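You operate a simulated robot arm through the tools that you are given. There is no shell and no other tool. Be economical: measure what you need, move in short steps, check, and stop when the job is done.

You run a simulated robot arm. Do the job below in one go: nothing can be reset, and whatever is moved stays where it is left.

TASK
Oil the red felt at the tin, then fit it in the felt holder.
Fine: swing the yellow-knob lever back over it; leave the old felt on the bench. Where these are worked on the way, their far stop is far enough and under half their travel is too little: yellow-knob lever.

Only the result counts: the job must be done as asked and must still hold three seconds after the hand-in. Knocking over, shifting, dropping, spilling or breaking anything else fails it.

THE ROBOT
A 6-joint arm with a two-finger parallel gripper, fixed in place. Base frame: the origin is at the foot of the arm, x ahead of it, y to its left, z up; the work surface is at about z = 900. Readings come in mm, degrees, newtons and seconds.
With the tool pointing down near the work surface it reaches from about 240 to 660 mm from the base axis. Its first joint turns from -66.0 to 66.0 degrees. Payload 2.9 kg.
The tool frame sits at the grasp point between the pads (the TCP): z along the fingers, y along the line on which they close. The tips reach 30 mm beyond it. The gripper opens to 110 mm. The fingers are 20 mm wide and 10 mm thick; the gripper's body (48 by 112 mm) begins 55 mm behind the TCP.
Orientation is that of the tool frame in the base frame, as a unit quaternion [x, y, z, w]. With the fingers straight down and closing along the base's y, the tool's x points along the base's -x, its y along +y and its z along -z.

THE INTERFACE
- The arm moves only by the tool drive_tool. Its argument "moves" is a list of rows, each a list of 7 numbers: the shift along the tool's x, y, z in mm, then the turn, a rotation vector about the tool's x, y, z in degrees, then the gripper command, from -1 (shut) to 1 (fully open), values between in proportion. In form: [[dx, dy, dz, rx, ry, rz, grip], ...]. A call has 1 to 12 rows; each row is the pose to reach, as a shift and turn from the pose commanded when the call began, along the tool's axes at that moment. A row lasts 0.2 s, in which the tool goes at most 50 mm and 8.6 degrees; a call with a longer step from one row to the next is refused whole, and so is a gripper value outside its range. Where a pose cannot be reached the arm comes as near as it can. A force on the tool above 40 N (or 10 N above the force at the start of the call, whichever is more), or a blocked arm, ends the call early, and 0.2 s more pass. The fingers move at their own pace (about 108 mm/s each) and stop on an object; they squeeze with about 34 N. The grip force told is the motor's: it shows also when the fingers shut on nothing. Time passes only in rows, and 0.2 s behind the last, so rows that repeat a pose let the fingers close. The reply holds the time, the measured pose of the TCP, the force on the tool along the base axes, the opening and the grip force, in the units named above and with some noise, with the torque about the TCP (base axes, N m) and any sound that the robot's microphone picked up.
- Cameras (640 x 400 px; columns grow to the right, rows downward): "scene" is fixed at [82, 444.2, 1373.5]; the picture's right is [-0.67, -0.74, 0.00], its down [-0.49, 0.44, -0.75] and it looks along [0.56, -0.50, -0.66] (base axes); focal length 219 px, centre (320, 200). "wrist" rides on the gripper at [72, 17, -103] in the tool frame; the picture's right is [-0.23, 0.97, 0.00], its down [-0.76, -0.18, -0.62] and it looks along [-0.61, -0.14, 0.78] (tool axes); focal length 222 px, centre (320, 200). There is no depth. A picture from a camera that has moved, and an enlarged one, comes with that camera's place and axes in the base frame and with its lens.
- camera(camera): a new picture of that camera. No time passes.
- enlarge(camera, box): a new picture of the part [left, top, right, bottom] of that camera's present view, enlarged. No time passes.
- job_done(): hands the job in; it is judged then, once.

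Work in short steps. Places have to be worked out from the pictures, the camera data and where the tool is seen: move nearer, look again, correct. Check each grasp and each placing, and mend what went wrong. You have 120 turns and 68 pictures in all, those below and enlarged ones among them. Open the gripper and draw the arm clear of the work before you hand the job in, unless the task says otherwise; then end with one line.

The tools are called after "Emit:" as name(argument=value, ...) on one line, values as JSON. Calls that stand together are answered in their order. drive_tool: Moves the arm, as the interface text tells. Its arguments: {"type":"object","properties":{"moves":{"type":"array"}},"required":["moves"]} The other tools are called the same way: camera (camera) takes a picture; enlarge (camera, box) takes an enlarged picture of a part of a camera's view; job_done () hands the job in.

At the start:

```text
t: 0.0
position: [385.6, 248.3, 1224.2]
orientation: [0.0, 1.0, 0.0, 0.0]
ft_force: [0.3, 0.0, 0.3]
moment: [0.0, -0.02, 0.01]
opening: 109.9
grasp_force: 0.1
```

scene: 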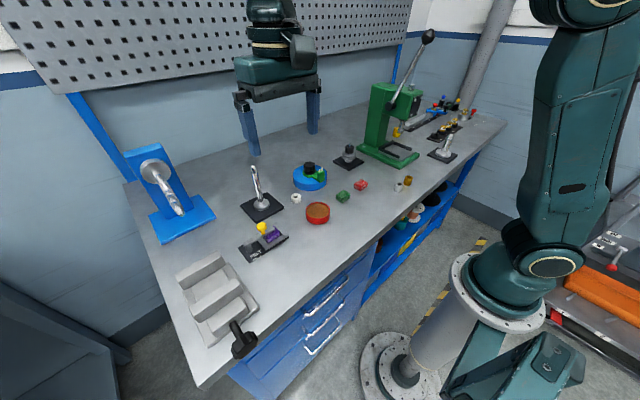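
wrist: 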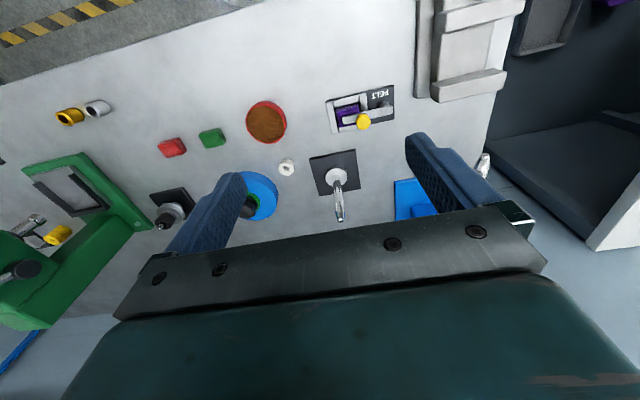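

I see the FELT holder with a purple felt and yellow-knob lever, the red and green blocks, and an open tin with orange/brown content. I enlarge these to get the details.

Emit:
enlarge(camera="scene", box=[220, 150, 420, 275])

Emit:
enlarge(camera="wrist", box=[140, 70, 420, 245])

```text
3.20 times, centred on (320, 212) of scene
camera zoom: at [82.0, 444.2, 1373.5], right [-0.67, -0.74, 0.0], down [-0.49, 0.44, -0.75], along [0.56, -0.5, -0.66], focal length 701 px, centre (320, 160)
```

zoom: 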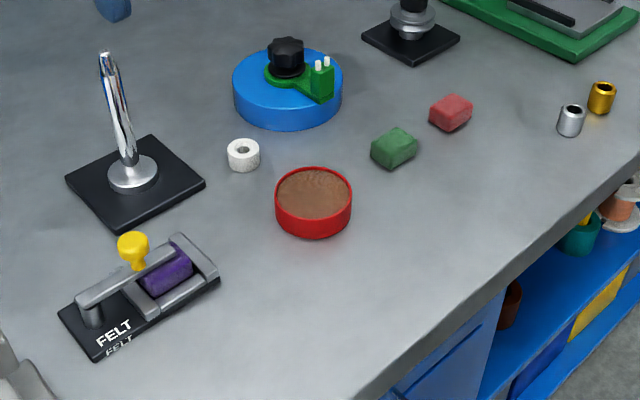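

```text
2.29 times, centred on (280, 158) of wrist
camera zoom: at [313.0, 265.0, 1329.2], right [0.23, 0.97, 0.0], down [0.76, -0.18, 0.62], along [0.61, -0.14, -0.78], focal length 508 px, centre (411, 297)
```

zoom: 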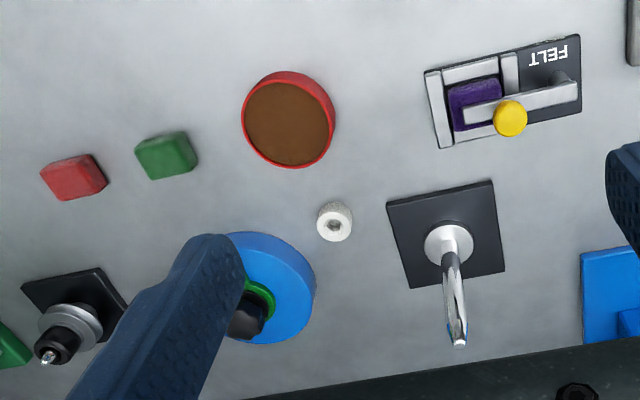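

From the wrist view I estimate the red felt at about (435,-68), the tin at (434,136), the old felt at (455,286), the knob at (462,308) and the lever pivot at (450,354). I'll move closer to look at the holder.

Emit:
drive_tool(moves=[[19, 18, 28, 0, 0, 0, 1], [38, 36, 57, 0, 0, 0, 1], [57, 54, 85, 0, 0, 0, 1], [75, 72, 114, 0, 0, 0, 1], [75, 72, 114, 0, 0, 0, 1]])

Emit:
camera(camera="wrist")

```text
t: 1.2
position: [311.8, 321.3, 1109.8]
orientation: [0.0, 1.0, 0.0, 0.0]
ft_force: [-0.3, 0.1, 0.1]
moment: [-0.04, 0.01, 0.0]
opening: 110.1
grasp_force: 0.1
```

```text
63 pictures are left
camera wrist: at [239.1, 336.9, 1214.9], right [0.23, 0.97, 0.0], down [0.76, -0.18, 0.62], along [0.61, -0.14, -0.78], focal length 222 px, centre (320, 200)
```

wrist: 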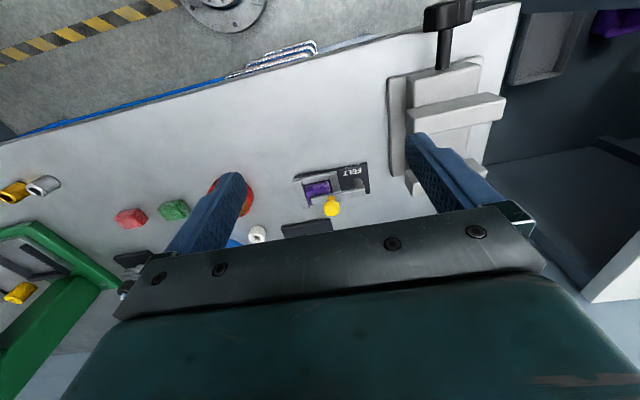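

Emit:
enlarge(camera="wrist", box=[264, 145, 408, 235])

Emit:
enlarge(camera="scene", box=[228, 210, 300, 270])

```text
4.44 times, centred on (336, 190) of wrist
camera zoom: at [239.1, 336.9, 1214.9], right [0.23, 0.97, 0.0], down [0.76, -0.18, 0.62], along [0.61, -0.14, -0.78], focal length 987 px, centre (249, 244)
```

zoom: 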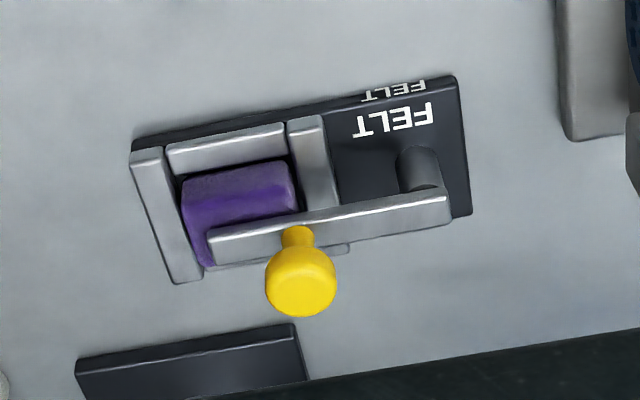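

```text
6.67 times, centred on (264, 240) of scene
camera zoom: at [82.0, 444.2, 1373.5], right [-0.67, -0.74, 0.0], down [-0.49, 0.44, -0.75], along [0.56, -0.5, -0.66], focal length 1460 px, centre (693, -67)
```

zoom: 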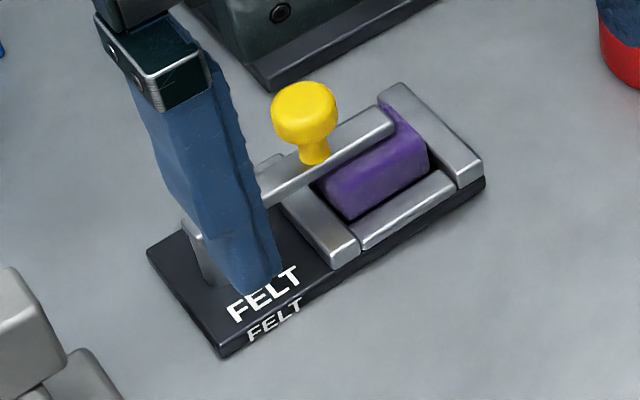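

The holder plate spans x 422–484 and y 250–369. The post is at about (452,352), the lever lies along y, and the knob centre is at about (456,305,~960). I'll move above the knob with the fingers partly open.

Emit:
drive_tool(moves=[[-37, -4, 0, 0, 0, 0, 0.1], [-74, -8, 15, 0, 0, 0, 0.1], [-110, -12, 35, 0, 0, 0, 0.1], [-145, -15, 60, 0, 0, 0, 0.1], [-145, -15, 80, 0, 0, 0, 0.1], [-145, -15, 80, 0, 0, 0, 0.1]])

Emit:
camera(camera="wrist")

Emit:
enlarge(camera="scene", box=[200, 170, 328, 270])

```text
t: 2.6
position: [457.1, 305.4, 1029.8]
orientation: [0.0, 1.0, -0.001, 0.0]
ft_force: [-1.2, 0.6, -0.3]
moment: [0.0, 0.0, -0.04]
opening: 60.5
grasp_force: 0.1
```

```text
60 pictures are left
camera wrist: at [383.6, 321.9, 1134.5], right [0.23, 0.97, 0.0], down [0.76, -0.18, 0.62], along [0.61, -0.14, -0.78], focal length 222 px, centre (320, 200)
```

wrist: 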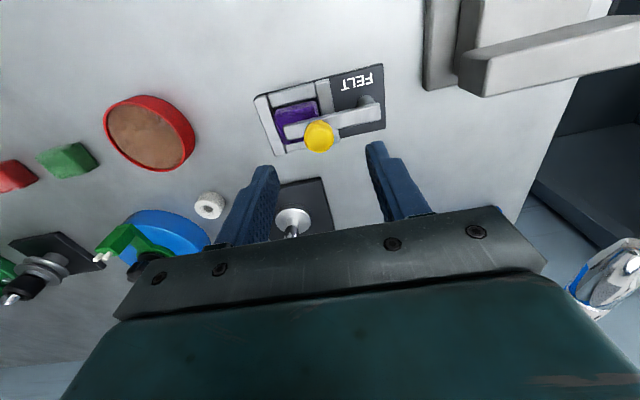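

```text
4.00 times, centred on (264, 220) of scene
camera zoom: at [82.0, 444.2, 1373.5], right [-0.67, -0.74, 0.0], down [-0.49, 0.44, -0.75], along [0.56, -0.5, -0.66], focal length 876 px, centre (544, 120)
```

zoom: 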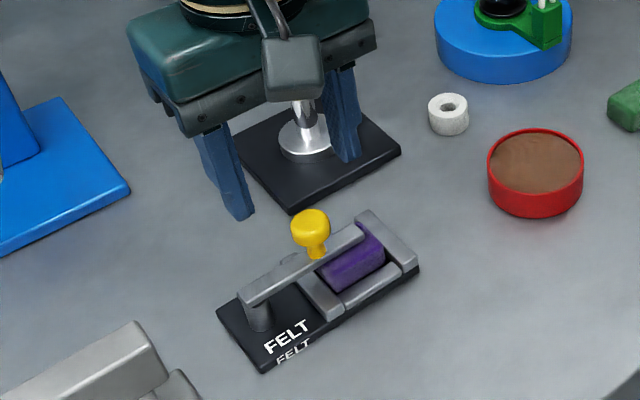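

Triangulating gives a knob centre of about (452,306,968). I'll descend to TCP z of about 974 and close.

Emit:
drive_tool(moves=[[3, 1, 28, 0, 0, 0, 0.1], [3, 1, 56, 0, 0, 0, 0.1], [3, 1, 56, 0, 0, 0, -1], [3, 1, 56, 0, 0, 0, -1], [3, 1, 56, 0, 0, 0, -1]])

Emit:
enlarge(camera="scene", box=[200, 170, 328, 270])

```text
t: 3.8
position: [451.9, 305.5, 971.6]
orientation: [0.001, 1.0, -0.001, -0.001]
ft_force: [-1.5, -11.3, -1.8]
moment: [-0.17, -0.1, -0.02]
opening: 23.0
grasp_force: 44.9
```

```text
4.00 times, centred on (264, 220) of scene
camera zoom: at [82.0, 443.9, 1373.6], right [-0.67, -0.74, 0.0], down [-0.49, 0.44, -0.75], along [0.56, -0.5, -0.66], focal length 876 px, centre (544, 120)
```

zoom: 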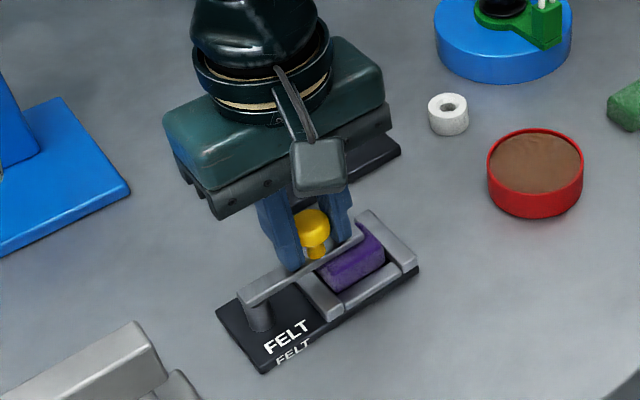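

I have the knob (23 mm opening). I'll try a small swing toward +x about the post and watch the force.

Emit:
drive_tool(moves=[[-8, 0.7, 0, 0, 0, 0, -1], [-15.7, 2.8, 0, 0, 0, 0, -1], [-15.7, 2.8, 0, 0, 0, 0, -1]])

```text
t: 4.2
position: [454.2, 305.0, 973.0]
orientation: [-0.004, 1.0, -0.006, -0.009]
ft_force: [-8.3, -4.1, 6.6]
moment: [-0.11, 0.54, -0.21]
opening: 22.7
grasp_force: 44.8
stopped in row 2: the force on the tool passed its limit at 45 N (the readings are from after the stop); the commanded pose is now the measured one
```

Blocked toward +x, so I'll try the other way (-x).

Emit:
drive_tool(moves=[[5, 0.3, 0, 0, 0, 0, -1], [11, 1.2, 0, 0, 0, 0, -1], [18, 3, 0, 0, 0, 0, -1], [18, 3, 0, 0, 0, 0, -1]])

```text
t: 5.2
position: [436.7, 306.8, 972.2]
orientation: [-0.001, 1.0, -0.006, -0.008]
ft_force: [3.0, -17.0, 7.7]
moment: [-0.28, -0.51, -0.39]
opening: 22.9
grasp_force: 45.2
```

It moves toward -x. I'll continue along the arc.

Emit:
drive_tool(moves=[[6, 2, 0, 0, 0, 0, -1], [11.5, 5.5, 0, 0, 0, 0, -1], [16, 9, 0, 0, 0, 0, -1], [20.5, 14, 0, 0, 0, 0, -1], [20.5, 14, 0, 0, 0, 0, -1]])

Emit:
enlarge(camera="scene", box=[200, 170, 328, 270])

```text
t: 6.4
position: [412.3, 321.7, 971.7]
orientation: [-0.004, 1.0, -0.008, -0.013]
ft_force: [-19.6, -25.8, 6.0]
moment: [-0.35, 0.15, -0.44]
opening: 22.9
grasp_force: 44.7
```

```text
4.00 times, centred on (264, 220) of scene
camera zoom: at [81.4, 443.5, 1373.8], right [-0.67, -0.74, 0.0], down [-0.49, 0.44, -0.75], along [0.56, -0.5, -0.66], focal length 876 px, centre (544, 120)
```

zoom: 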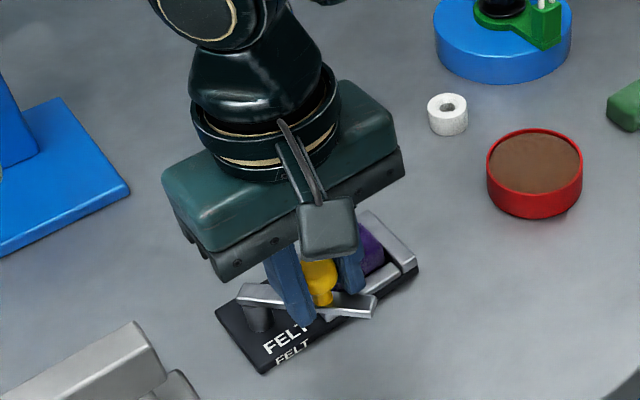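

The force suggests a larger radius: the fit puts the pivot at about (452,360) with r of about 55, and the lever now at about 46°. I'll continue with the corrected arc.

Emit:
drive_tool(moves=[[6.3, 3.8, 0, 0, 0, 0, -1], [11.8, 11.7, 0, 0, 0, 0, -1], [15.3, 18.5, 0, 0, 0, 0, -1], [17.3, 25, 0, 0, 0, 0, -1], [17.3, 25, 0, 0, 0, 0, -1]])

```text
t: 7.6
position: [400.5, 343.4, 973.7]
orientation: [0.001, 1.0, -0.008, -0.01]
ft_force: [7.0, -36.1, -8.3]
moment: [-0.46, 0.05, -0.31]
opening: 22.9
grasp_force: 44.9
```

Emit:
enlarge(camera="scene", box=[200, 170, 328, 270])

Emit:
camera(camera="wrist")

```text
4.00 times, centred on (264, 220) of scene
camera zoom: at [82.3, 443.3, 1373.8], right [-0.67, -0.74, 0.0], down [-0.49, 0.44, -0.75], along [0.56, -0.5, -0.66], focal length 876 px, centre (544, 120)
```

zoom: 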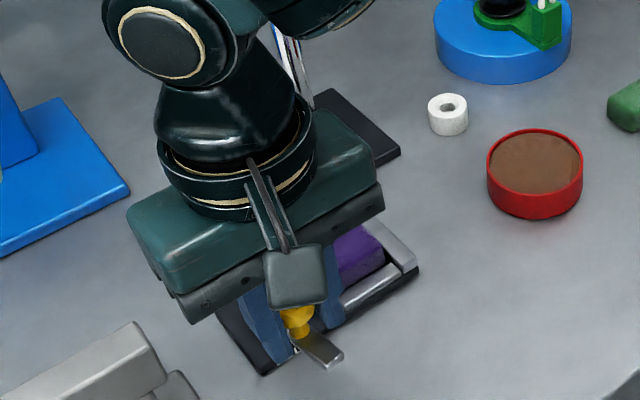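

```text
55 pictures are left
camera wrist: at [329.3, 362.7, 1078.5], right [0.23, 0.97, -0.02], down [0.77, -0.17, 0.61], along [0.59, -0.16, -0.79], focal length 222 px, centre (320, 200)
```

wrist: 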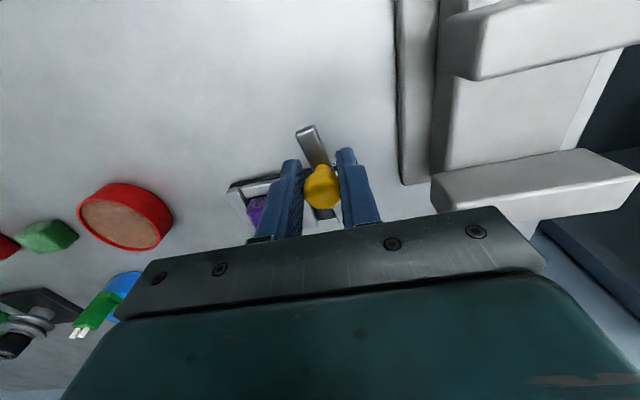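

The lever is at about 70°. I'll try a bit further toward the stop.

Emit:
drive_tool(moves=[[0.5, 4, 0, 0, 0, 0, -1], [1, 8, 0, 0, 0, 0, -1], [1.5, 12, 0, 0, 0, 0, -1], [1.5, 12, 0, 0, 0, 0, -1]])

```text
t: 8.0
position: [400.8, 343.3, 971.9]
orientation: [0.008, 1.0, -0.011, -0.011]
ft_force: [1.7, -10.6, 5.4]
moment: [-0.22, -0.23, 0.05]
opening: 23.2
grasp_force: 44.2
stopped in row 2: the force on the tool passed its limit at 50 N (the readings are from after the stop); the commanded pose is now the measured one
```

The lever is at its far stop. I'll release, lift straight up and square up the tool.

Emit:
drive_tool(moves=[[0, 0, 0, 0, 0, 0, 0.0], [0, 0, 0, 0, 0, 0, 0.0], [0, 0, -30, -1.2, -1.2, -0.9, 0.0], [0, 0, -70, -1.2, -1.2, -0.9, 0.0], [50, -20, -70, -1.2, -1.2, -0.9, 0.0], [80, -50, -70, -1.2, -1.2, -0.9, 0.0], [80, -50, -70, -1.2, -1.2, -0.9, 0.0]])

Emit:
camera(camera="wrist")

Emit:
enlarge(camera="scene", box=[220, 200, 300, 262])

```text
refused: row 5 steps farther than a row can; nothing moved
```

```text
54 pictures are left
camera wrist: at [329.9, 363.8, 1078.5], right [0.24, 0.97, -0.03], down [0.77, -0.18, 0.61], along [0.59, -0.17, -0.79], focal length 222 px, centre (320, 200)
```

wrist: 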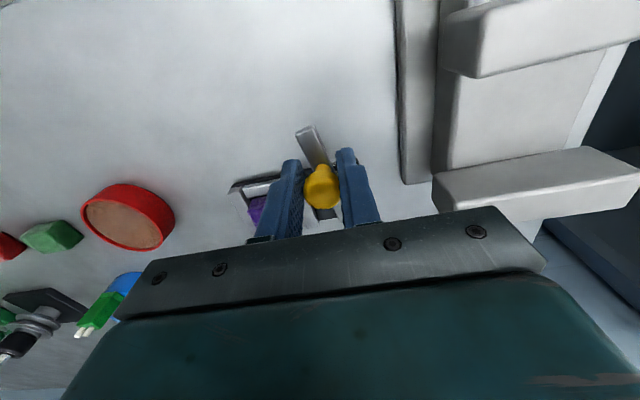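

```text
6.45 times, centred on (260, 231) of scene
camera zoom: at [81.9, 443.9, 1373.6], right [-0.67, -0.74, 0.0], down [-0.49, 0.44, -0.75], along [0.56, -0.5, -0.66], focal length 1413 px, centre (707, 0)
```

zoom: 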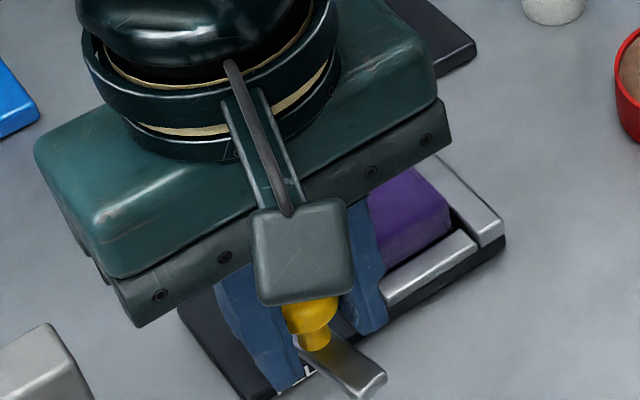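

One step was too long, so I'll resend it with shorter rows.

Emit:
drive_tool(moves=[[0, 0, 0, 0, 0, 0, 0.0], [0, 0, 0, 0, 0, 0, 0.0], [0, 0, -30, -1.2, -1.2, -0.9, 0.0], [0, 0, -70, -1.2, -1.2, -0.9, 0.0], [35, -20, -75, -1.2, -1.2, -0.9, 0.0], [70, -50, -75, -1.2, -1.2, -0.9, 0.0], [70, -50, -75, -1.2, -1.2, -0.9, 0.0]])

Emit:
camera(camera="wrist")

Emit:
enlarge(camera="scene", box=[220, 200, 300, 262])

```text
t: 9.6
position: [330.6, 296.2, 1049.4]
orientation: [-0.001, 1.0, 0.0, 0.0]
ft_force: [0.2, -0.3, -0.7]
moment: [0.05, 0.04, 0.01]
opening: 54.9
grasp_force: 0.1
```

```text
52 pictures are left
camera wrist: at [257.4, 312.6, 1154.4], right [0.22, 0.97, 0.0], down [0.76, -0.18, 0.62], along [0.61, -0.14, -0.78], focal length 222 px, centre (320, 200)
```

wrist: 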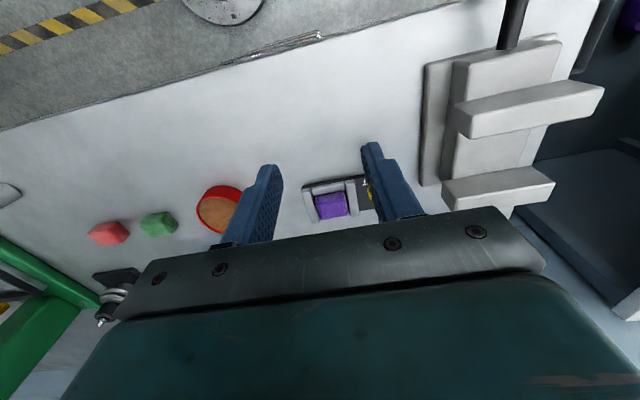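

```text
6.45 times, centred on (260, 231) of scene
camera zoom: at [82.0, 444.2, 1373.5], right [-0.67, -0.74, 0.0], down [-0.49, 0.44, -0.75], along [0.56, -0.5, -0.66], focal length 1413 px, centre (707, 0)
```

zoom: 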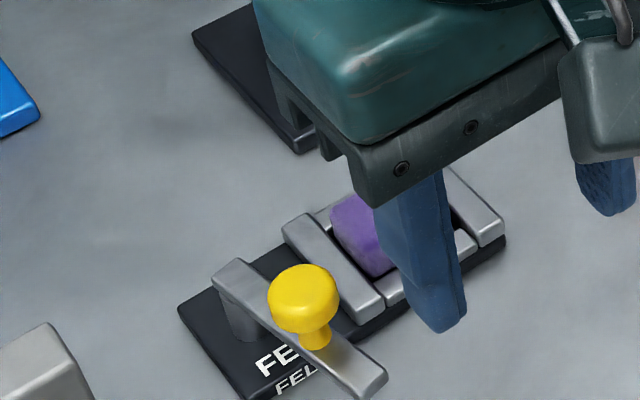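

I'll move over the old felt for a close view.

Emit:
drive_tool(moves=[[-40, -4, 10, 0, 0, 0, 0.3], [-80, -8, 25, 0, 0, 0, 0.3], [-109, -11, 40, 0, 0, 0, 0.3], [-109, -11, 40, 0, 0, 0, 0.3]])

Emit:
enlarge(camera="wrist", box=[220, 60, 420, 185])

Emit:
enlarge(camera="scene", box=[220, 200, 300, 262])

```text
t: 10.6
position: [439.6, 285.4, 1008.0]
orientation: [0.0, 1.0, 0.0, 0.0]
ft_force: [0.0, -1.1, -0.6]
moment: [0.0, -0.02, 0.05]
opening: 71.5
grasp_force: 0.0
```

```text
3.20 times, centred on (320, 122) of wrist
camera zoom: at [367.0, 302.4, 1113.9], right [0.22, 0.97, 0.0], down [0.76, -0.18, 0.62], along [0.61, -0.14, -0.78], focal length 711 px, centre (320, 448)
```

zoom: 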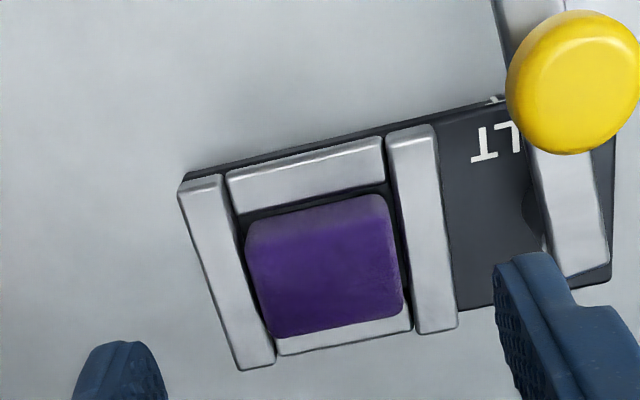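

```text
6.45 times, centred on (260, 231) of scene
camera zoom: at [82.1, 444.2, 1373.5], right [-0.67, -0.74, 0.0], down [-0.49, 0.44, -0.75], along [0.56, -0.5, -0.66], focal length 1413 px, centre (707, 0)
```

zoom: 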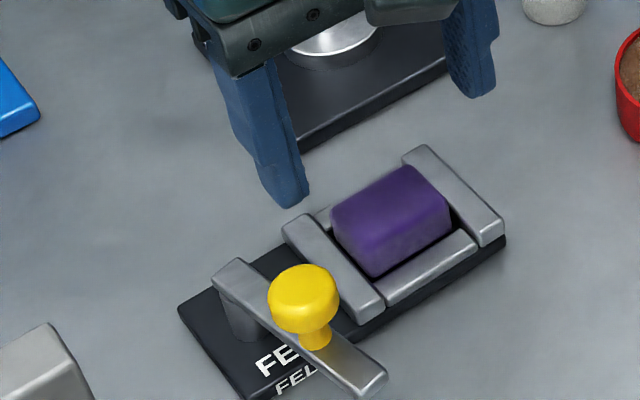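

The felt stands about 10 mm above the pocket walls, with its top at z of about 928 and its centre at about (451,286). I'll descend above it with about 54 mm opening to check the height from the scene camera.

Emit:
drive_tool(moves=[[-11.4, 0.3, 15, 0, 0, 0, 0.0], [-11.4, 0.3, 35, 0, 0, 0, 0.0], [-11.4, 0.3, 50, 0, 0, 0, 0.0], [-11.4, 0.3, 50, 0, 0, 0, 0.0]])

Emit:
enlarge(camera="scene", box=[220, 200, 300, 262])

Emit:
enlarge(camera="wrist", box=[220, 60, 420, 185])

```text
t: 11.6
position: [450.2, 287.4, 959.3]
orientation: [-0.002, 1.0, 0.001, 0.001]
ft_force: [0.1, 0.0, -0.2]
moment: [0.01, 0.01, 0.02]
opening: 55.0
grasp_force: 0.0
```

```text
6.45 times, centred on (260, 231) of scene
camera zoom: at [82.0, 444.2, 1373.5], right [-0.67, -0.74, 0.0], down [-0.49, 0.44, -0.75], along [0.56, -0.5, -0.66], focal length 1413 px, centre (707, 0)
```

zoom: 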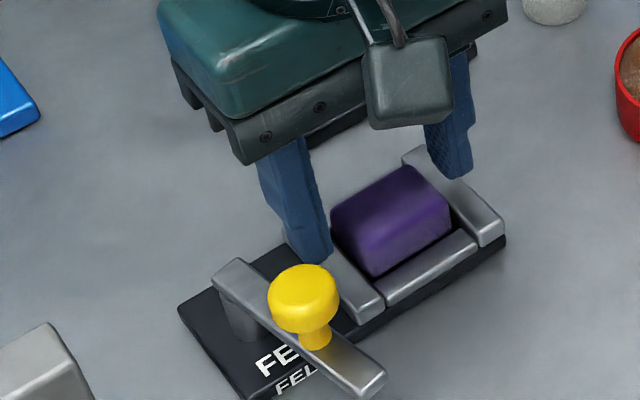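

```text
3.20 times, centred on (320, 122) of wrist
camera zoom: at [378.2, 303.7, 1064.3], right [0.22, 0.97, 0.0], down [0.76, -0.18, 0.62], along [0.61, -0.14, -0.78], focal length 711 px, centre (320, 448)
```

zoom: 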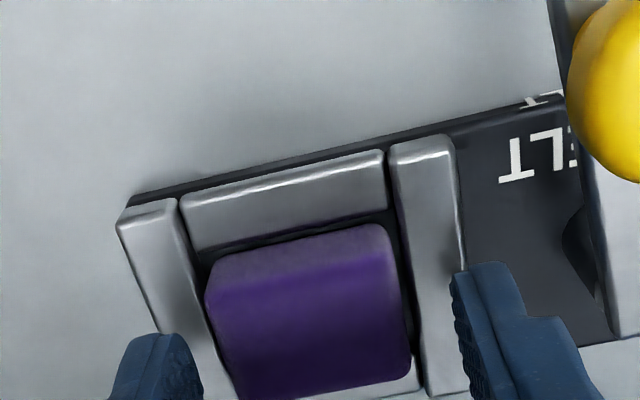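

The felt is about 2 mm to the -y side of the tool. I'll shift and descend gently toward tip z of about 918.

Emit:
drive_tool(moves=[[0, -1.8, 4, 0, 0, 0, 0.0], [0, -1.8, 8, 0, 0, 0, 0.0], [0, -1.8, 11, 0, 0, 0, 0.0], [0, -1.8, 11, 0, 0, 0, 0.0]])

Emit:
enlarge(camera="scene", box=[240, 215, 290, 254])

```text
t: 12.6
position: [451.8, 284.9, 948.8]
orientation: [-0.001, 1.0, 0.001, 0.001]
ft_force: [0.2, 0.7, 1.0]
moment: [0.04, 0.01, 0.01]
opening: 55.1
grasp_force: 0.1
```

```text
10.26 times, centred on (265, 234) of scene
camera zoom: at [82.0, 444.2, 1373.5], right [-0.67, -0.74, 0.0], down [-0.49, 0.44, -0.75], along [0.56, -0.5, -0.66], focal length 2246 px, centre (884, -154)
```

zoom: 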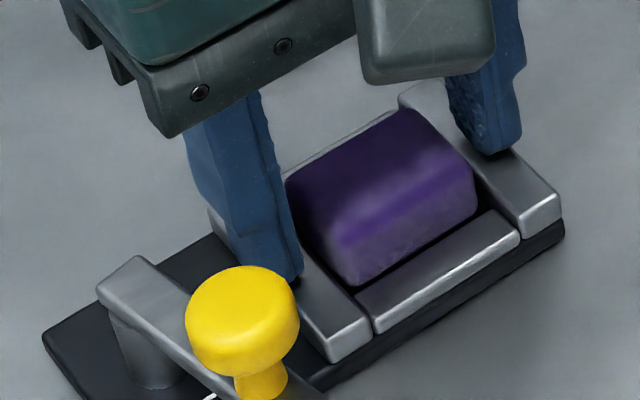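

The tips are just above the wall tops with no contact, and the felt reaches well above them. I'll close.

Emit:
drive_tool(moves=[[0, 0, 0, 0, 0, 0, -1], [0, 0, 0, 0, 0, 0, -1], [0, 0, 0, 0, 0, 0, -1]])

Emit:
enlarge(camera="scene", box=[240, 215, 290, 254])

```text
t: 13.4
position: [451.2, 285.7, 947.5]
orientation: [-0.002, 1.0, 0.001, 0.002]
ft_force: [-0.5, -0.3, 0.3]
moment: [-0.01, -0.01, 0.0]
opening: 39.3
grasp_force: 34.0
```

```text
10.26 times, centred on (265, 234) of scene
camera zoom: at [82.0, 444.2, 1373.5], right [-0.67, -0.74, 0.0], down [-0.49, 0.44, -0.75], along [0.56, -0.5, -0.66], focal length 2246 px, centre (884, -154)
```

zoom: 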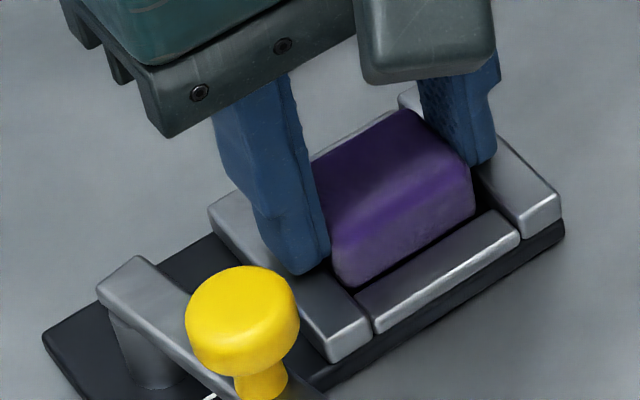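

Gripped at 39.3 mm. I'll lift slowly and look.

Emit:
drive_tool(moves=[[0, 0, -5, 0, 0, 0, -1], [0, 0, -12, 0, 0, 0, -1], [0, 0, -25, 0, 0, 0, -1], [0, 0, -45, 0, 0, 0, -1], [0, 0, -70, 0, 0, 0, -1], [0, 0, -70, 0, 0, 0, -1]])

Emit:
enlarge(camera="scene", box=[220, 160, 380, 260])

Emit:
camera(camera="wrist")

```text
t: 14.8
position: [450.3, 285.7, 1019.6]
orientation: [-0.001, 1.0, 0.0, 0.0]
ft_force: [0.6, 0.3, 0.6]
moment: [0.0, -0.04, -0.02]
opening: 39.3
grasp_force: 33.7
```

```text
4.00 times, centred on (300, 210) of scene
camera zoom: at [82.0, 444.2, 1373.5], right [-0.67, -0.74, 0.0], down [-0.49, 0.44, -0.75], along [0.56, -0.5, -0.66], focal length 876 px, centre (400, 160)
```

zoom: 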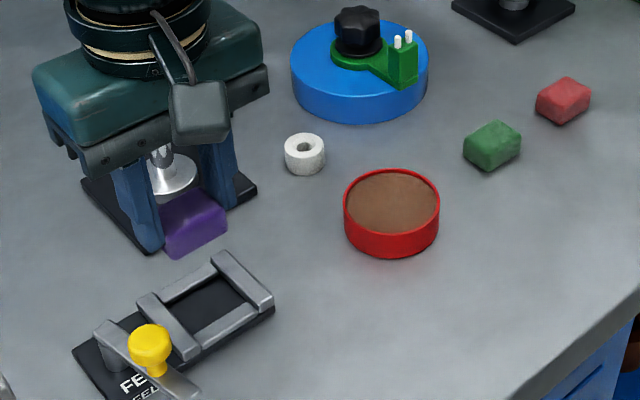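

```text
43 pictures are left
camera wrist: at [378.1, 301.7, 1124.4], right [0.22, 0.97, 0.0], down [0.76, -0.18, 0.62], along [0.61, -0.14, -0.78], focal length 222 px, centre (320, 200)
```

wrist: 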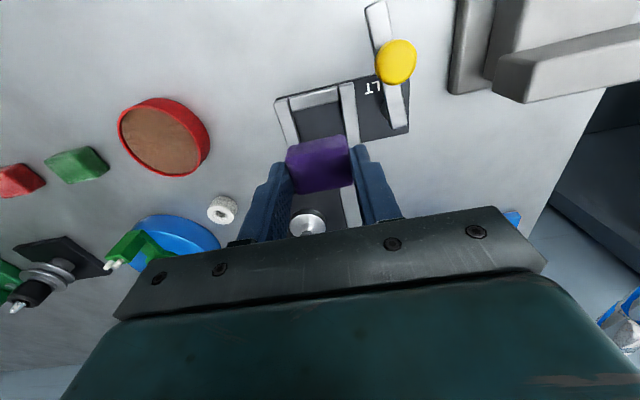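

The old felt is out. I'll take it to a free bench spot at about (385,208), between the holder and the tin, and lower it.

Emit:
drive_tool(moves=[[20, -26, 0, 0, 0, 0, -1], [43, -52, 0, 0, 0, 0, -1], [65, -77, 10, 0, 0, 0, -1], [65, -77, 35, 0, 0, 0, -1], [65, -77, 60, 0, 0, 0, -1], [65, -77, 70, 0, 0, 0, -1], [65, -77, 70, 0, 0, 0, -1]])

Emit:
enlarge(camera="scene", box=[240, 190, 340, 265])

```text
t: 16.4
position: [386.7, 208.4, 948.6]
orientation: [-0.001, 1.0, 0.001, 0.001]
ft_force: [-0.5, -0.4, 0.7]
moment: [-0.01, 0.02, -0.03]
opening: 39.8
grasp_force: 34.1
```

```text
5.33 times, centred on (290, 228) of scene
camera zoom: at [82.0, 444.2, 1373.5], right [-0.67, -0.74, 0.0], down [-0.49, 0.44, -0.75], along [0.56, -0.5, -0.66], focal length 1168 px, centre (480, 53)
```

zoom: 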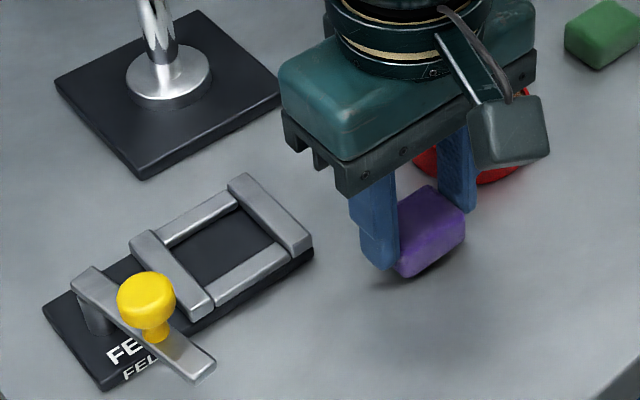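

The felt is just above the bench. I'll lower it in small steps until it touches.

Emit:
drive_tool(moves=[[0, 0, 2, 0, 0, 0, -1], [0, 0, 4, 0, 0, 0, -1], [0, 0, 4, 0, 0, 0, -1]])

```text
t: 17.2
position: [386.1, 208.3, 944.5]
orientation: [-0.002, 1.0, 0.001, 0.0]
ft_force: [-1.1, 0.3, -0.4]
moment: [0.02, 0.03, -0.01]
opening: 39.7
grasp_force: 33.5
```

Emit:
drive_tool(moves=[[0, 0, 1.5, 0, 0, 0, -1], [0, 0, 3, 0, 0, 0, -1], [0, 0, 3, 0, 0, 0, -1]])

```text
t: 18.0
position: [386.4, 208.5, 942.6]
orientation: [-0.002, 1.0, 0.0, 0.001]
ft_force: [-0.2, -0.2, 0.1]
moment: [-0.01, -0.01, 0.02]
opening: 39.4
grasp_force: 33.8
```

Still no contact; I'll go lower.

Emit:
drive_tool(moves=[[0, 0, 1.5, 0, 0, 0, -1], [0, 0, 3, 0, 0, 0, -1], [0, 0, 3, 0, 0, 0, -1]])

Emit:
enlarge(camera="scene", box=[280, 205, 330, 244])

```text
t: 18.8
position: [388.0, 208.5, 938.2]
orientation: [-0.001, 1.0, 0.002, 0.002]
ft_force: [-3.6, -3.0, 25.1]
moment: [-0.21, 0.23, 0.02]
opening: 39.1
grasp_force: 34.2
```

```text
10.26 times, centred on (305, 224) of scene
camera zoom: at [81.6, 444.0, 1373.6], right [-0.67, -0.74, 0.0], down [-0.49, 0.44, -0.75], along [0.56, -0.5, -0.66], focal length 2246 px, centre (474, -51)
```

zoom: 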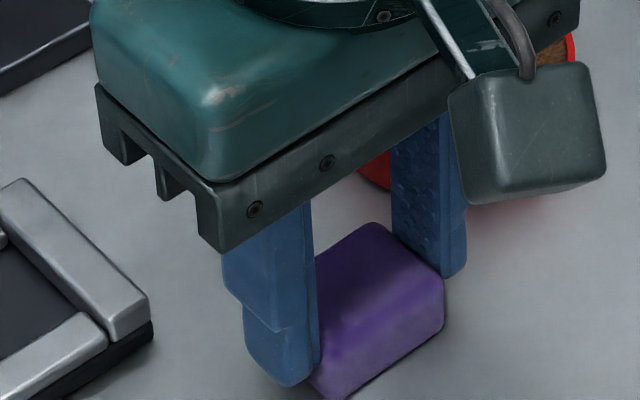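

Contact: the felt is down at 25 N, so its bottom is about 39 mm below the TCP and the pocket floor is at z of about 908. I'll release and lift.

Emit:
drive_tool(moves=[[0, 0, -0.5, 0, 0, 0, -0.1], [0, 0, -0.5, 0, 0, 0, 0.1], [0, 0, -0.5, 0, 0, 0, 0.1], [0, 0, -20, 0, 0, 0, 0.1], [0, 0, -50, 0, 0, 0, 0.1], [0, 0, -90, 0, 0, 0, 0.1], [0, 0, -90, 0, 0, 0, 0.1]])

Emit:
camera(camera="wrist")

```text
t: 20.4
position: [386.8, 209.1, 1027.5]
orientation: [-0.001, 1.0, 0.001, 0.001]
ft_force: [0.5, -0.5, -0.4]
moment: [-0.02, 0.01, -0.01]
opening: 60.4
grasp_force: 0.0
```

```text
40 pictures are left
camera wrist: at [313.7, 225.2, 1133.3], right [0.22, 0.97, 0.0], down [0.76, -0.18, 0.62], along [0.61, -0.14, -0.78], focal length 222 px, centre (320, 200)
```

wrist: 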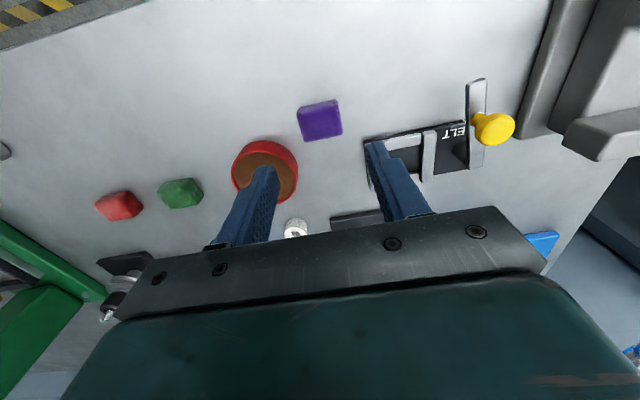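

The old felt lies clear on the bench. I'll go over to the red felt for a close view.

Emit:
drive_tool(moves=[[-4, -44, 0, 0, 0, 0, 0.1], [-8, -88, 0, 0, 0, 0, 0.1], [-12, -132, 0, 0, 0, 0, 0.1], [-16, -176, 0, 0, 0, 0, 0.1], [-20, -220, 0, 0, 0, 0, 0.1], [-23, -264, 10, 0, 0, 0, 0.1], [-23, -264, 10, 0, 0, 0, 0.1]])

Emit:
enlarge(camera="wrist", box=[200, 50, 424, 190])

Emit:
enlarge(camera="scene", box=[300, 145, 428, 225])

```text
t: 22.0
position: [411.6, -55.3, 1017.7]
orientation: [-0.003, 1.0, 0.001, 0.001]
ft_force: [-0.5, 0.6, 0.2]
moment: [0.02, 0.0, 0.0]
opening: 60.4
grasp_force: 0.0
```

```text
2.86 times, centred on (312, 120) of wrist
camera zoom: at [339.1, -39.9, 1123.4], right [0.22, 0.97, 0.0], down [0.76, -0.18, 0.62], along [0.61, -0.14, -0.78], focal length 635 px, centre (343, 429)
```

zoom: 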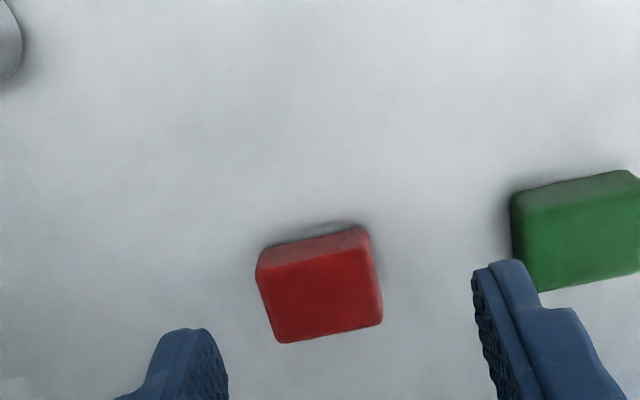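

```text
5.00 times, centred on (364, 185) of scene
camera zoom: at [82.0, 444.2, 1373.5], right [-0.67, -0.74, 0.0], down [-0.49, 0.44, -0.75], along [0.56, -0.5, -0.66], focal length 1095 px, centre (100, 275)
```

zoom: 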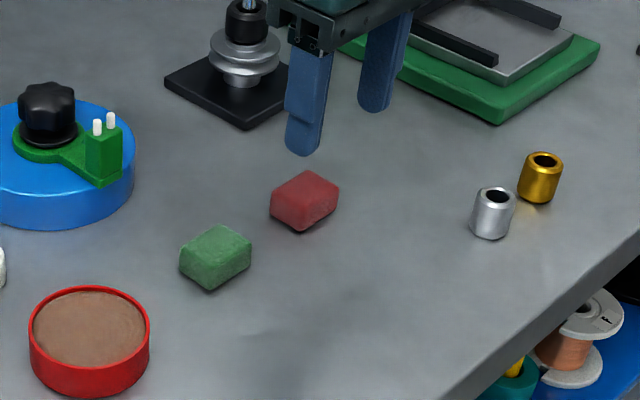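

The red felt is aligned with the base axes, centre about (438.5,-70), about 38 mm in y. I'll descend toward it and check before closing.

Emit:
drive_tool(moves=[[-14, -8, 20, 0, 0, 0, 0.1], [-27, -15, 45, 0, 0, 0, 0.1], [-27, -15, 62, 0, 0, 0, 0.1], [-27, -15, 62, 0, 0, 0, 0.1]])

Emit:
enlarge(camera="wrist", box=[200, 70, 424, 210])

```text
t: 23.0
position: [438.8, -70.7, 955.2]
orientation: [-0.002, 1.0, 0.001, 0.0]
ft_force: [-0.4, -0.1, 1.4]
moment: [0.01, 0.04, -0.02]
opening: 60.5
grasp_force: 0.1
```

```text
2.86 times, centred on (312, 140) of wrist
camera zoom: at [365.2, -54.4, 1060.6], right [0.22, 0.97, 0.0], down [0.76, -0.18, 0.62], along [0.61, -0.14, -0.78], focal length 635 px, centre (343, 371)
```

zoom: 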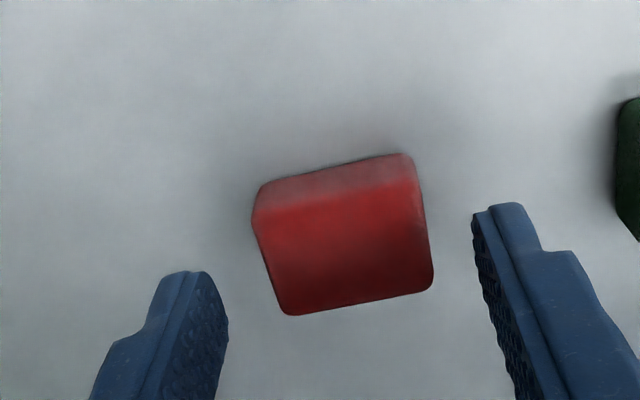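

Centred. I'll descend to TCP z 941 and grip.

Emit:
drive_tool(moves=[[0, 0.5, 7, 0, 0, 0, 0.1], [0, 0.5, 14.5, 0, 0, 0, 0.1], [0, 0.5, 14.5, 0, 0, 0, -1], [0, 0.5, 14.5, 0, 0, 0, -1], [0, 0.5, 14.5, 0, 0, 0, -1], [0, 0.5, 14.5, 0, 0, 0, -1]])

Emit:
enlarge(camera="scene", box=[330, 165, 394, 205])

```text
t: 24.4
position: [436.9, -68.5, 941.0]
orientation: [-0.002, 1.0, 0.001, 0.001]
ft_force: [0.1, 0.2, 0.6]
moment: [0.0, -0.04, 0.0]
opening: 39.2
grasp_force: 34.1
```

```text
10.00 times, centred on (362, 185) of scene
camera zoom: at [82.0, 444.2, 1373.5], right [-0.67, -0.74, 0.0], down [-0.49, 0.44, -0.75], along [0.56, -0.5, -0.66], focal length 2190 px, centre (-100, 350)
```

zoom: 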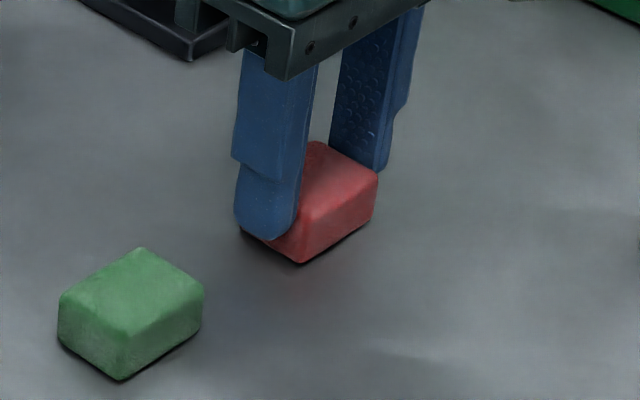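

Gripped at 39.2 mm. I'll lift and carry it to above the tin, then look for alignment.

Emit:
drive_tool(moves=[[0, 0, -15, 0, 0, 0, -1], [0, 0, -45, 0, 0, 0, -1], [0, 20, -70, 0, 0, 0, -1], [0, 60, -70, 0, 0, 0, -1], [1, 100, -70, 0, 0, 0, -1], [2, 130, -70, 0, 0, 0, -1], [2, 130, -70, 0, 0, 0, -1]])

Emit:
enlarge(camera="scene", box=[270, 150, 382, 220])

Emit:
camera(camera="wrist")

```text
t: 26.0
position: [434.1, 58.7, 1011.9]
orientation: [-0.002, 1.0, 0.001, 0.001]
ft_force: [-0.6, -0.2, -1.0]
moment: [-0.02, 0.01, 0.01]
opening: 39.5
grasp_force: 33.8
```

```text
5.71 times, centred on (326, 185) of scene
camera zoom: at [82.0, 444.2, 1373.5], right [-0.67, -0.74, 0.0], down [-0.49, 0.44, -0.75], along [0.56, -0.5, -0.66], focal length 1251 px, centre (286, 286)
```

zoom: 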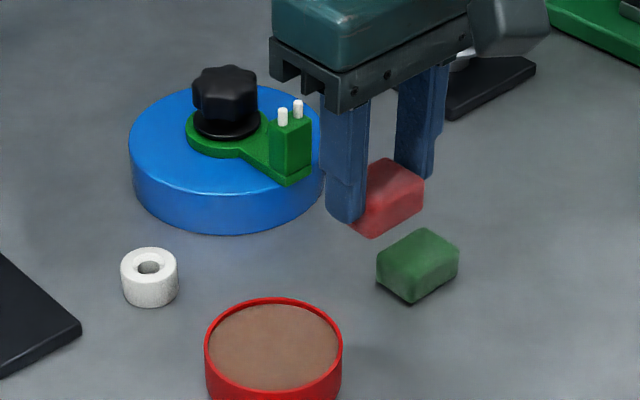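

```text
34 pictures are left
camera wrist: at [361.4, 76.3, 1116.7], right [0.22, 0.97, 0.0], down [0.76, -0.18, 0.62], along [0.61, -0.14, -0.78], focal length 222 px, centre (320, 200)
```

wrist: 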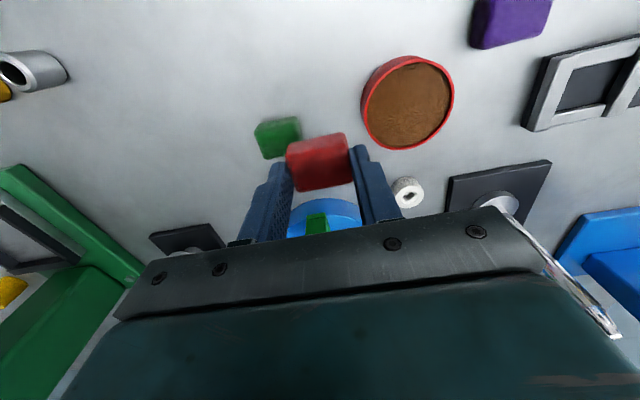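

The felt is held square. The tin centre works out to about (432,136) with a rim at about z 922. I'll move over it and lower partway.

Emit:
drive_tool(moves=[[1, 26, 0, 0, 0, 0, -1], [2, 52, 0, 0, 0, 0, -1], [2, 77.3, 0, 0, 0, 0, -1], [2, 77.3, 25, 0, 0, 0, -1], [2, 77.3, 38, 0, 0, 0, -1], [2, 77.3, 38, 0, 0, 0, -1]])

Emit:
enlarge(camera="scene", box=[280, 175, 360, 237])

Emit:
enlarge(camera="wrist", box=[220, 100, 420, 225])

```text
t: 27.4
position: [432.9, 136.7, 973.4]
orientation: [-0.002, 1.0, 0.001, 0.001]
ft_force: [0.5, 0.9, 0.2]
moment: [0.0, 0.01, -0.04]
opening: 39.3
grasp_force: 34.2
```

```text
6.45 times, centred on (320, 206) of scene
camera zoom: at [82.0, 444.2, 1373.5], right [-0.67, -0.74, 0.0], down [-0.49, 0.44, -0.75], along [0.56, -0.5, -0.66], focal length 1413 px, centre (320, 161)
```

zoom: 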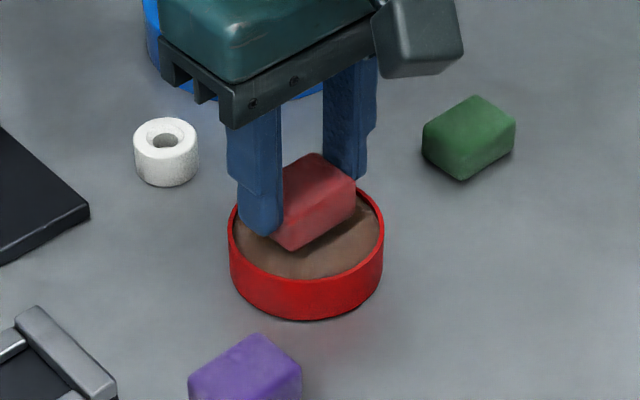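

```text
3.20 times, centred on (320, 162) of wrist
camera zoom: at [359.6, 153.0, 1078.5], right [0.22, 0.97, 0.0], down [0.76, -0.18, 0.62], along [0.61, -0.14, -0.78], focal length 711 px, centre (320, 320)
```

zoom: 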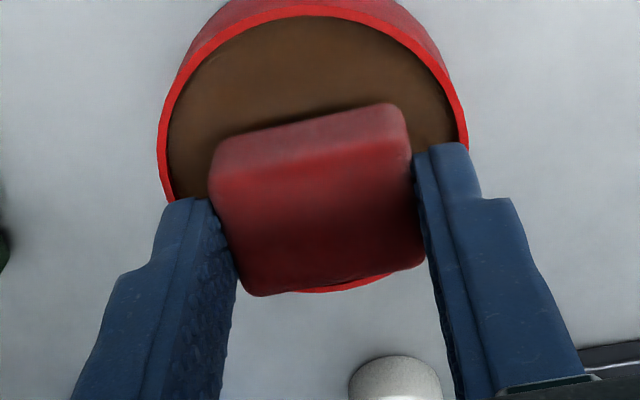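

Tin centre about (429.5,136). I'll shift slightly and lower until the felt presses the oil pad.

Emit:
drive_tool(moves=[[2.5, -0.5, 4, 0, 0, 0, -1], [2.5, -0.5, 8, 0, 0, 0, -1], [2.5, -0.5, 11, 0, 0, 0, -1], [2.5, -0.5, 13, 0, 0, 0, -1], [2.5, -0.5, 13, 0, 0, 0, -1]])

```text
t: 28.6
position: [431.9, 135.7, 964.4]
orientation: [-0.002, 1.0, 0.002, 0.002]
ft_force: [-3.4, -1.2, 6.9]
moment: [-0.08, 0.18, -0.02]
opening: 39.2
grasp_force: 34.2
stopped in row 5: the force on the tool passed its limit at 42 N (the readings are from after the stop); the commanded pose is now the measured one
```

Contact. I'll look to see whether the felt rests on the pad.

Emit:
enlarge(camera="scene", box=[290, 185, 350, 231])

Emit:
enlarge(camera="wrist", box=[220, 100, 420, 225])

```text
8.70 times, centred on (320, 208) of scene
camera zoom: at [81.8, 444.2, 1373.5], right [-0.67, -0.74, 0.0], down [-0.49, 0.44, -0.75], along [0.56, -0.5, -0.66], focal length 1904 px, centre (320, 130)
```

zoom: 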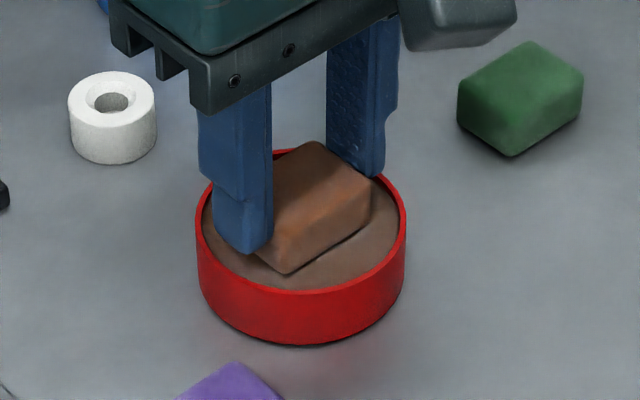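

```text
3.20 times, centred on (320, 162) of wrist
camera zoom: at [357.6, 152.8, 1069.0], right [0.22, 0.97, 0.0], down [0.76, -0.18, 0.63], along [0.61, -0.14, -0.78], focal length 711 px, centre (320, 320)
```

zoom: 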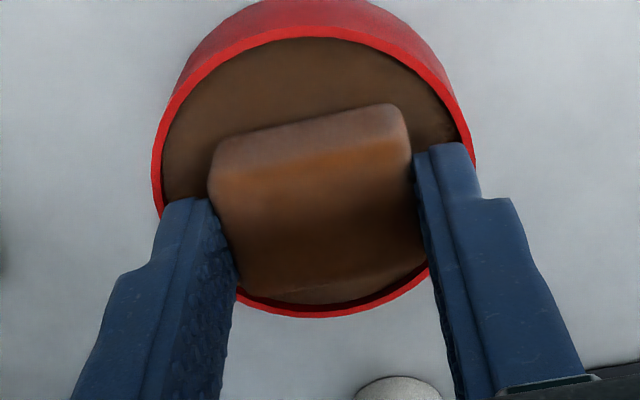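

The felt has turned oil-brown, so it's oiled. I'll lift and carry it over the pocket at about (451,285.5).

Emit:
drive_tool(moves=[[0, 0, -10, 0, 0, 0, -1], [0, 0, -30, 0, 0, 0, -1], [0, 0, -50, 0, 0, 0, -1], [-5, 40, -50, 0, 0, 0, -1], [-10, 80, -50, 0, 0, 0, -1], [-15, 120, -50, 0, 0, 0, -1], [-19, 149.5, -50, 0, 0, 0, -1], [-19, 149.5, -25, 0, 0, 0, -1], [-19, 149.5, -10, 0, 0, 0, -1], [-19, 149.5, -10, 0, 0, 0, -1]])

Emit:
enlarge(camera="scene", box=[230, 205, 294, 255])

Emit:
enlarge(camera="wrist", box=[220, 80, 420, 205])

```text
t: 30.8
position: [450.2, 286.3, 974.7]
orientation: [-0.002, 1.0, 0.002, 0.003]
ft_force: [-0.7, -0.1, -0.2]
moment: [-0.03, -0.01, 0.04]
opening: 39.3
grasp_force: 33.9
```

```text
8.00 times, centred on (262, 230) of scene
camera zoom: at [82.0, 444.2, 1373.5], right [-0.67, -0.74, 0.0], down [-0.49, 0.44, -0.75], along [0.56, -0.5, -0.66], focal length 1752 px, centre (784, -40)
```

zoom: 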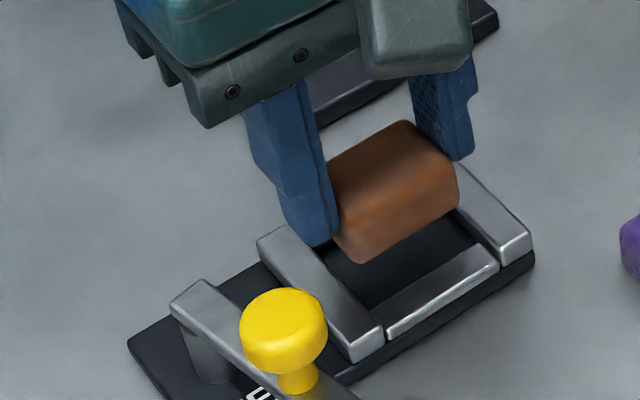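

```text
3.20 times, centred on (320, 142) of wrist
camera zoom: at [376.2, 302.3, 1079.2], right [0.22, 0.97, 0.0], down [0.76, -0.18, 0.63], along [0.61, -0.14, -0.78], focal length 711 px, centre (320, 384)
```

zoom: 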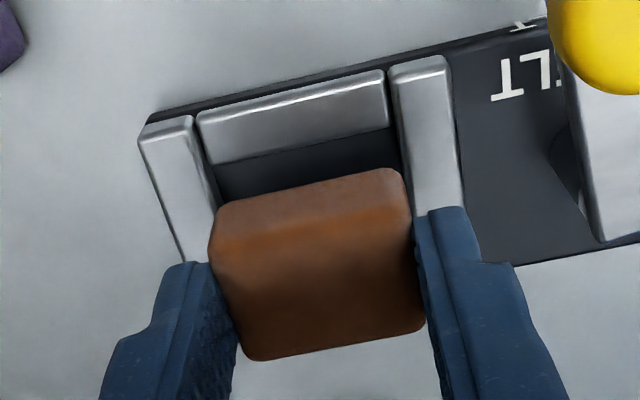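

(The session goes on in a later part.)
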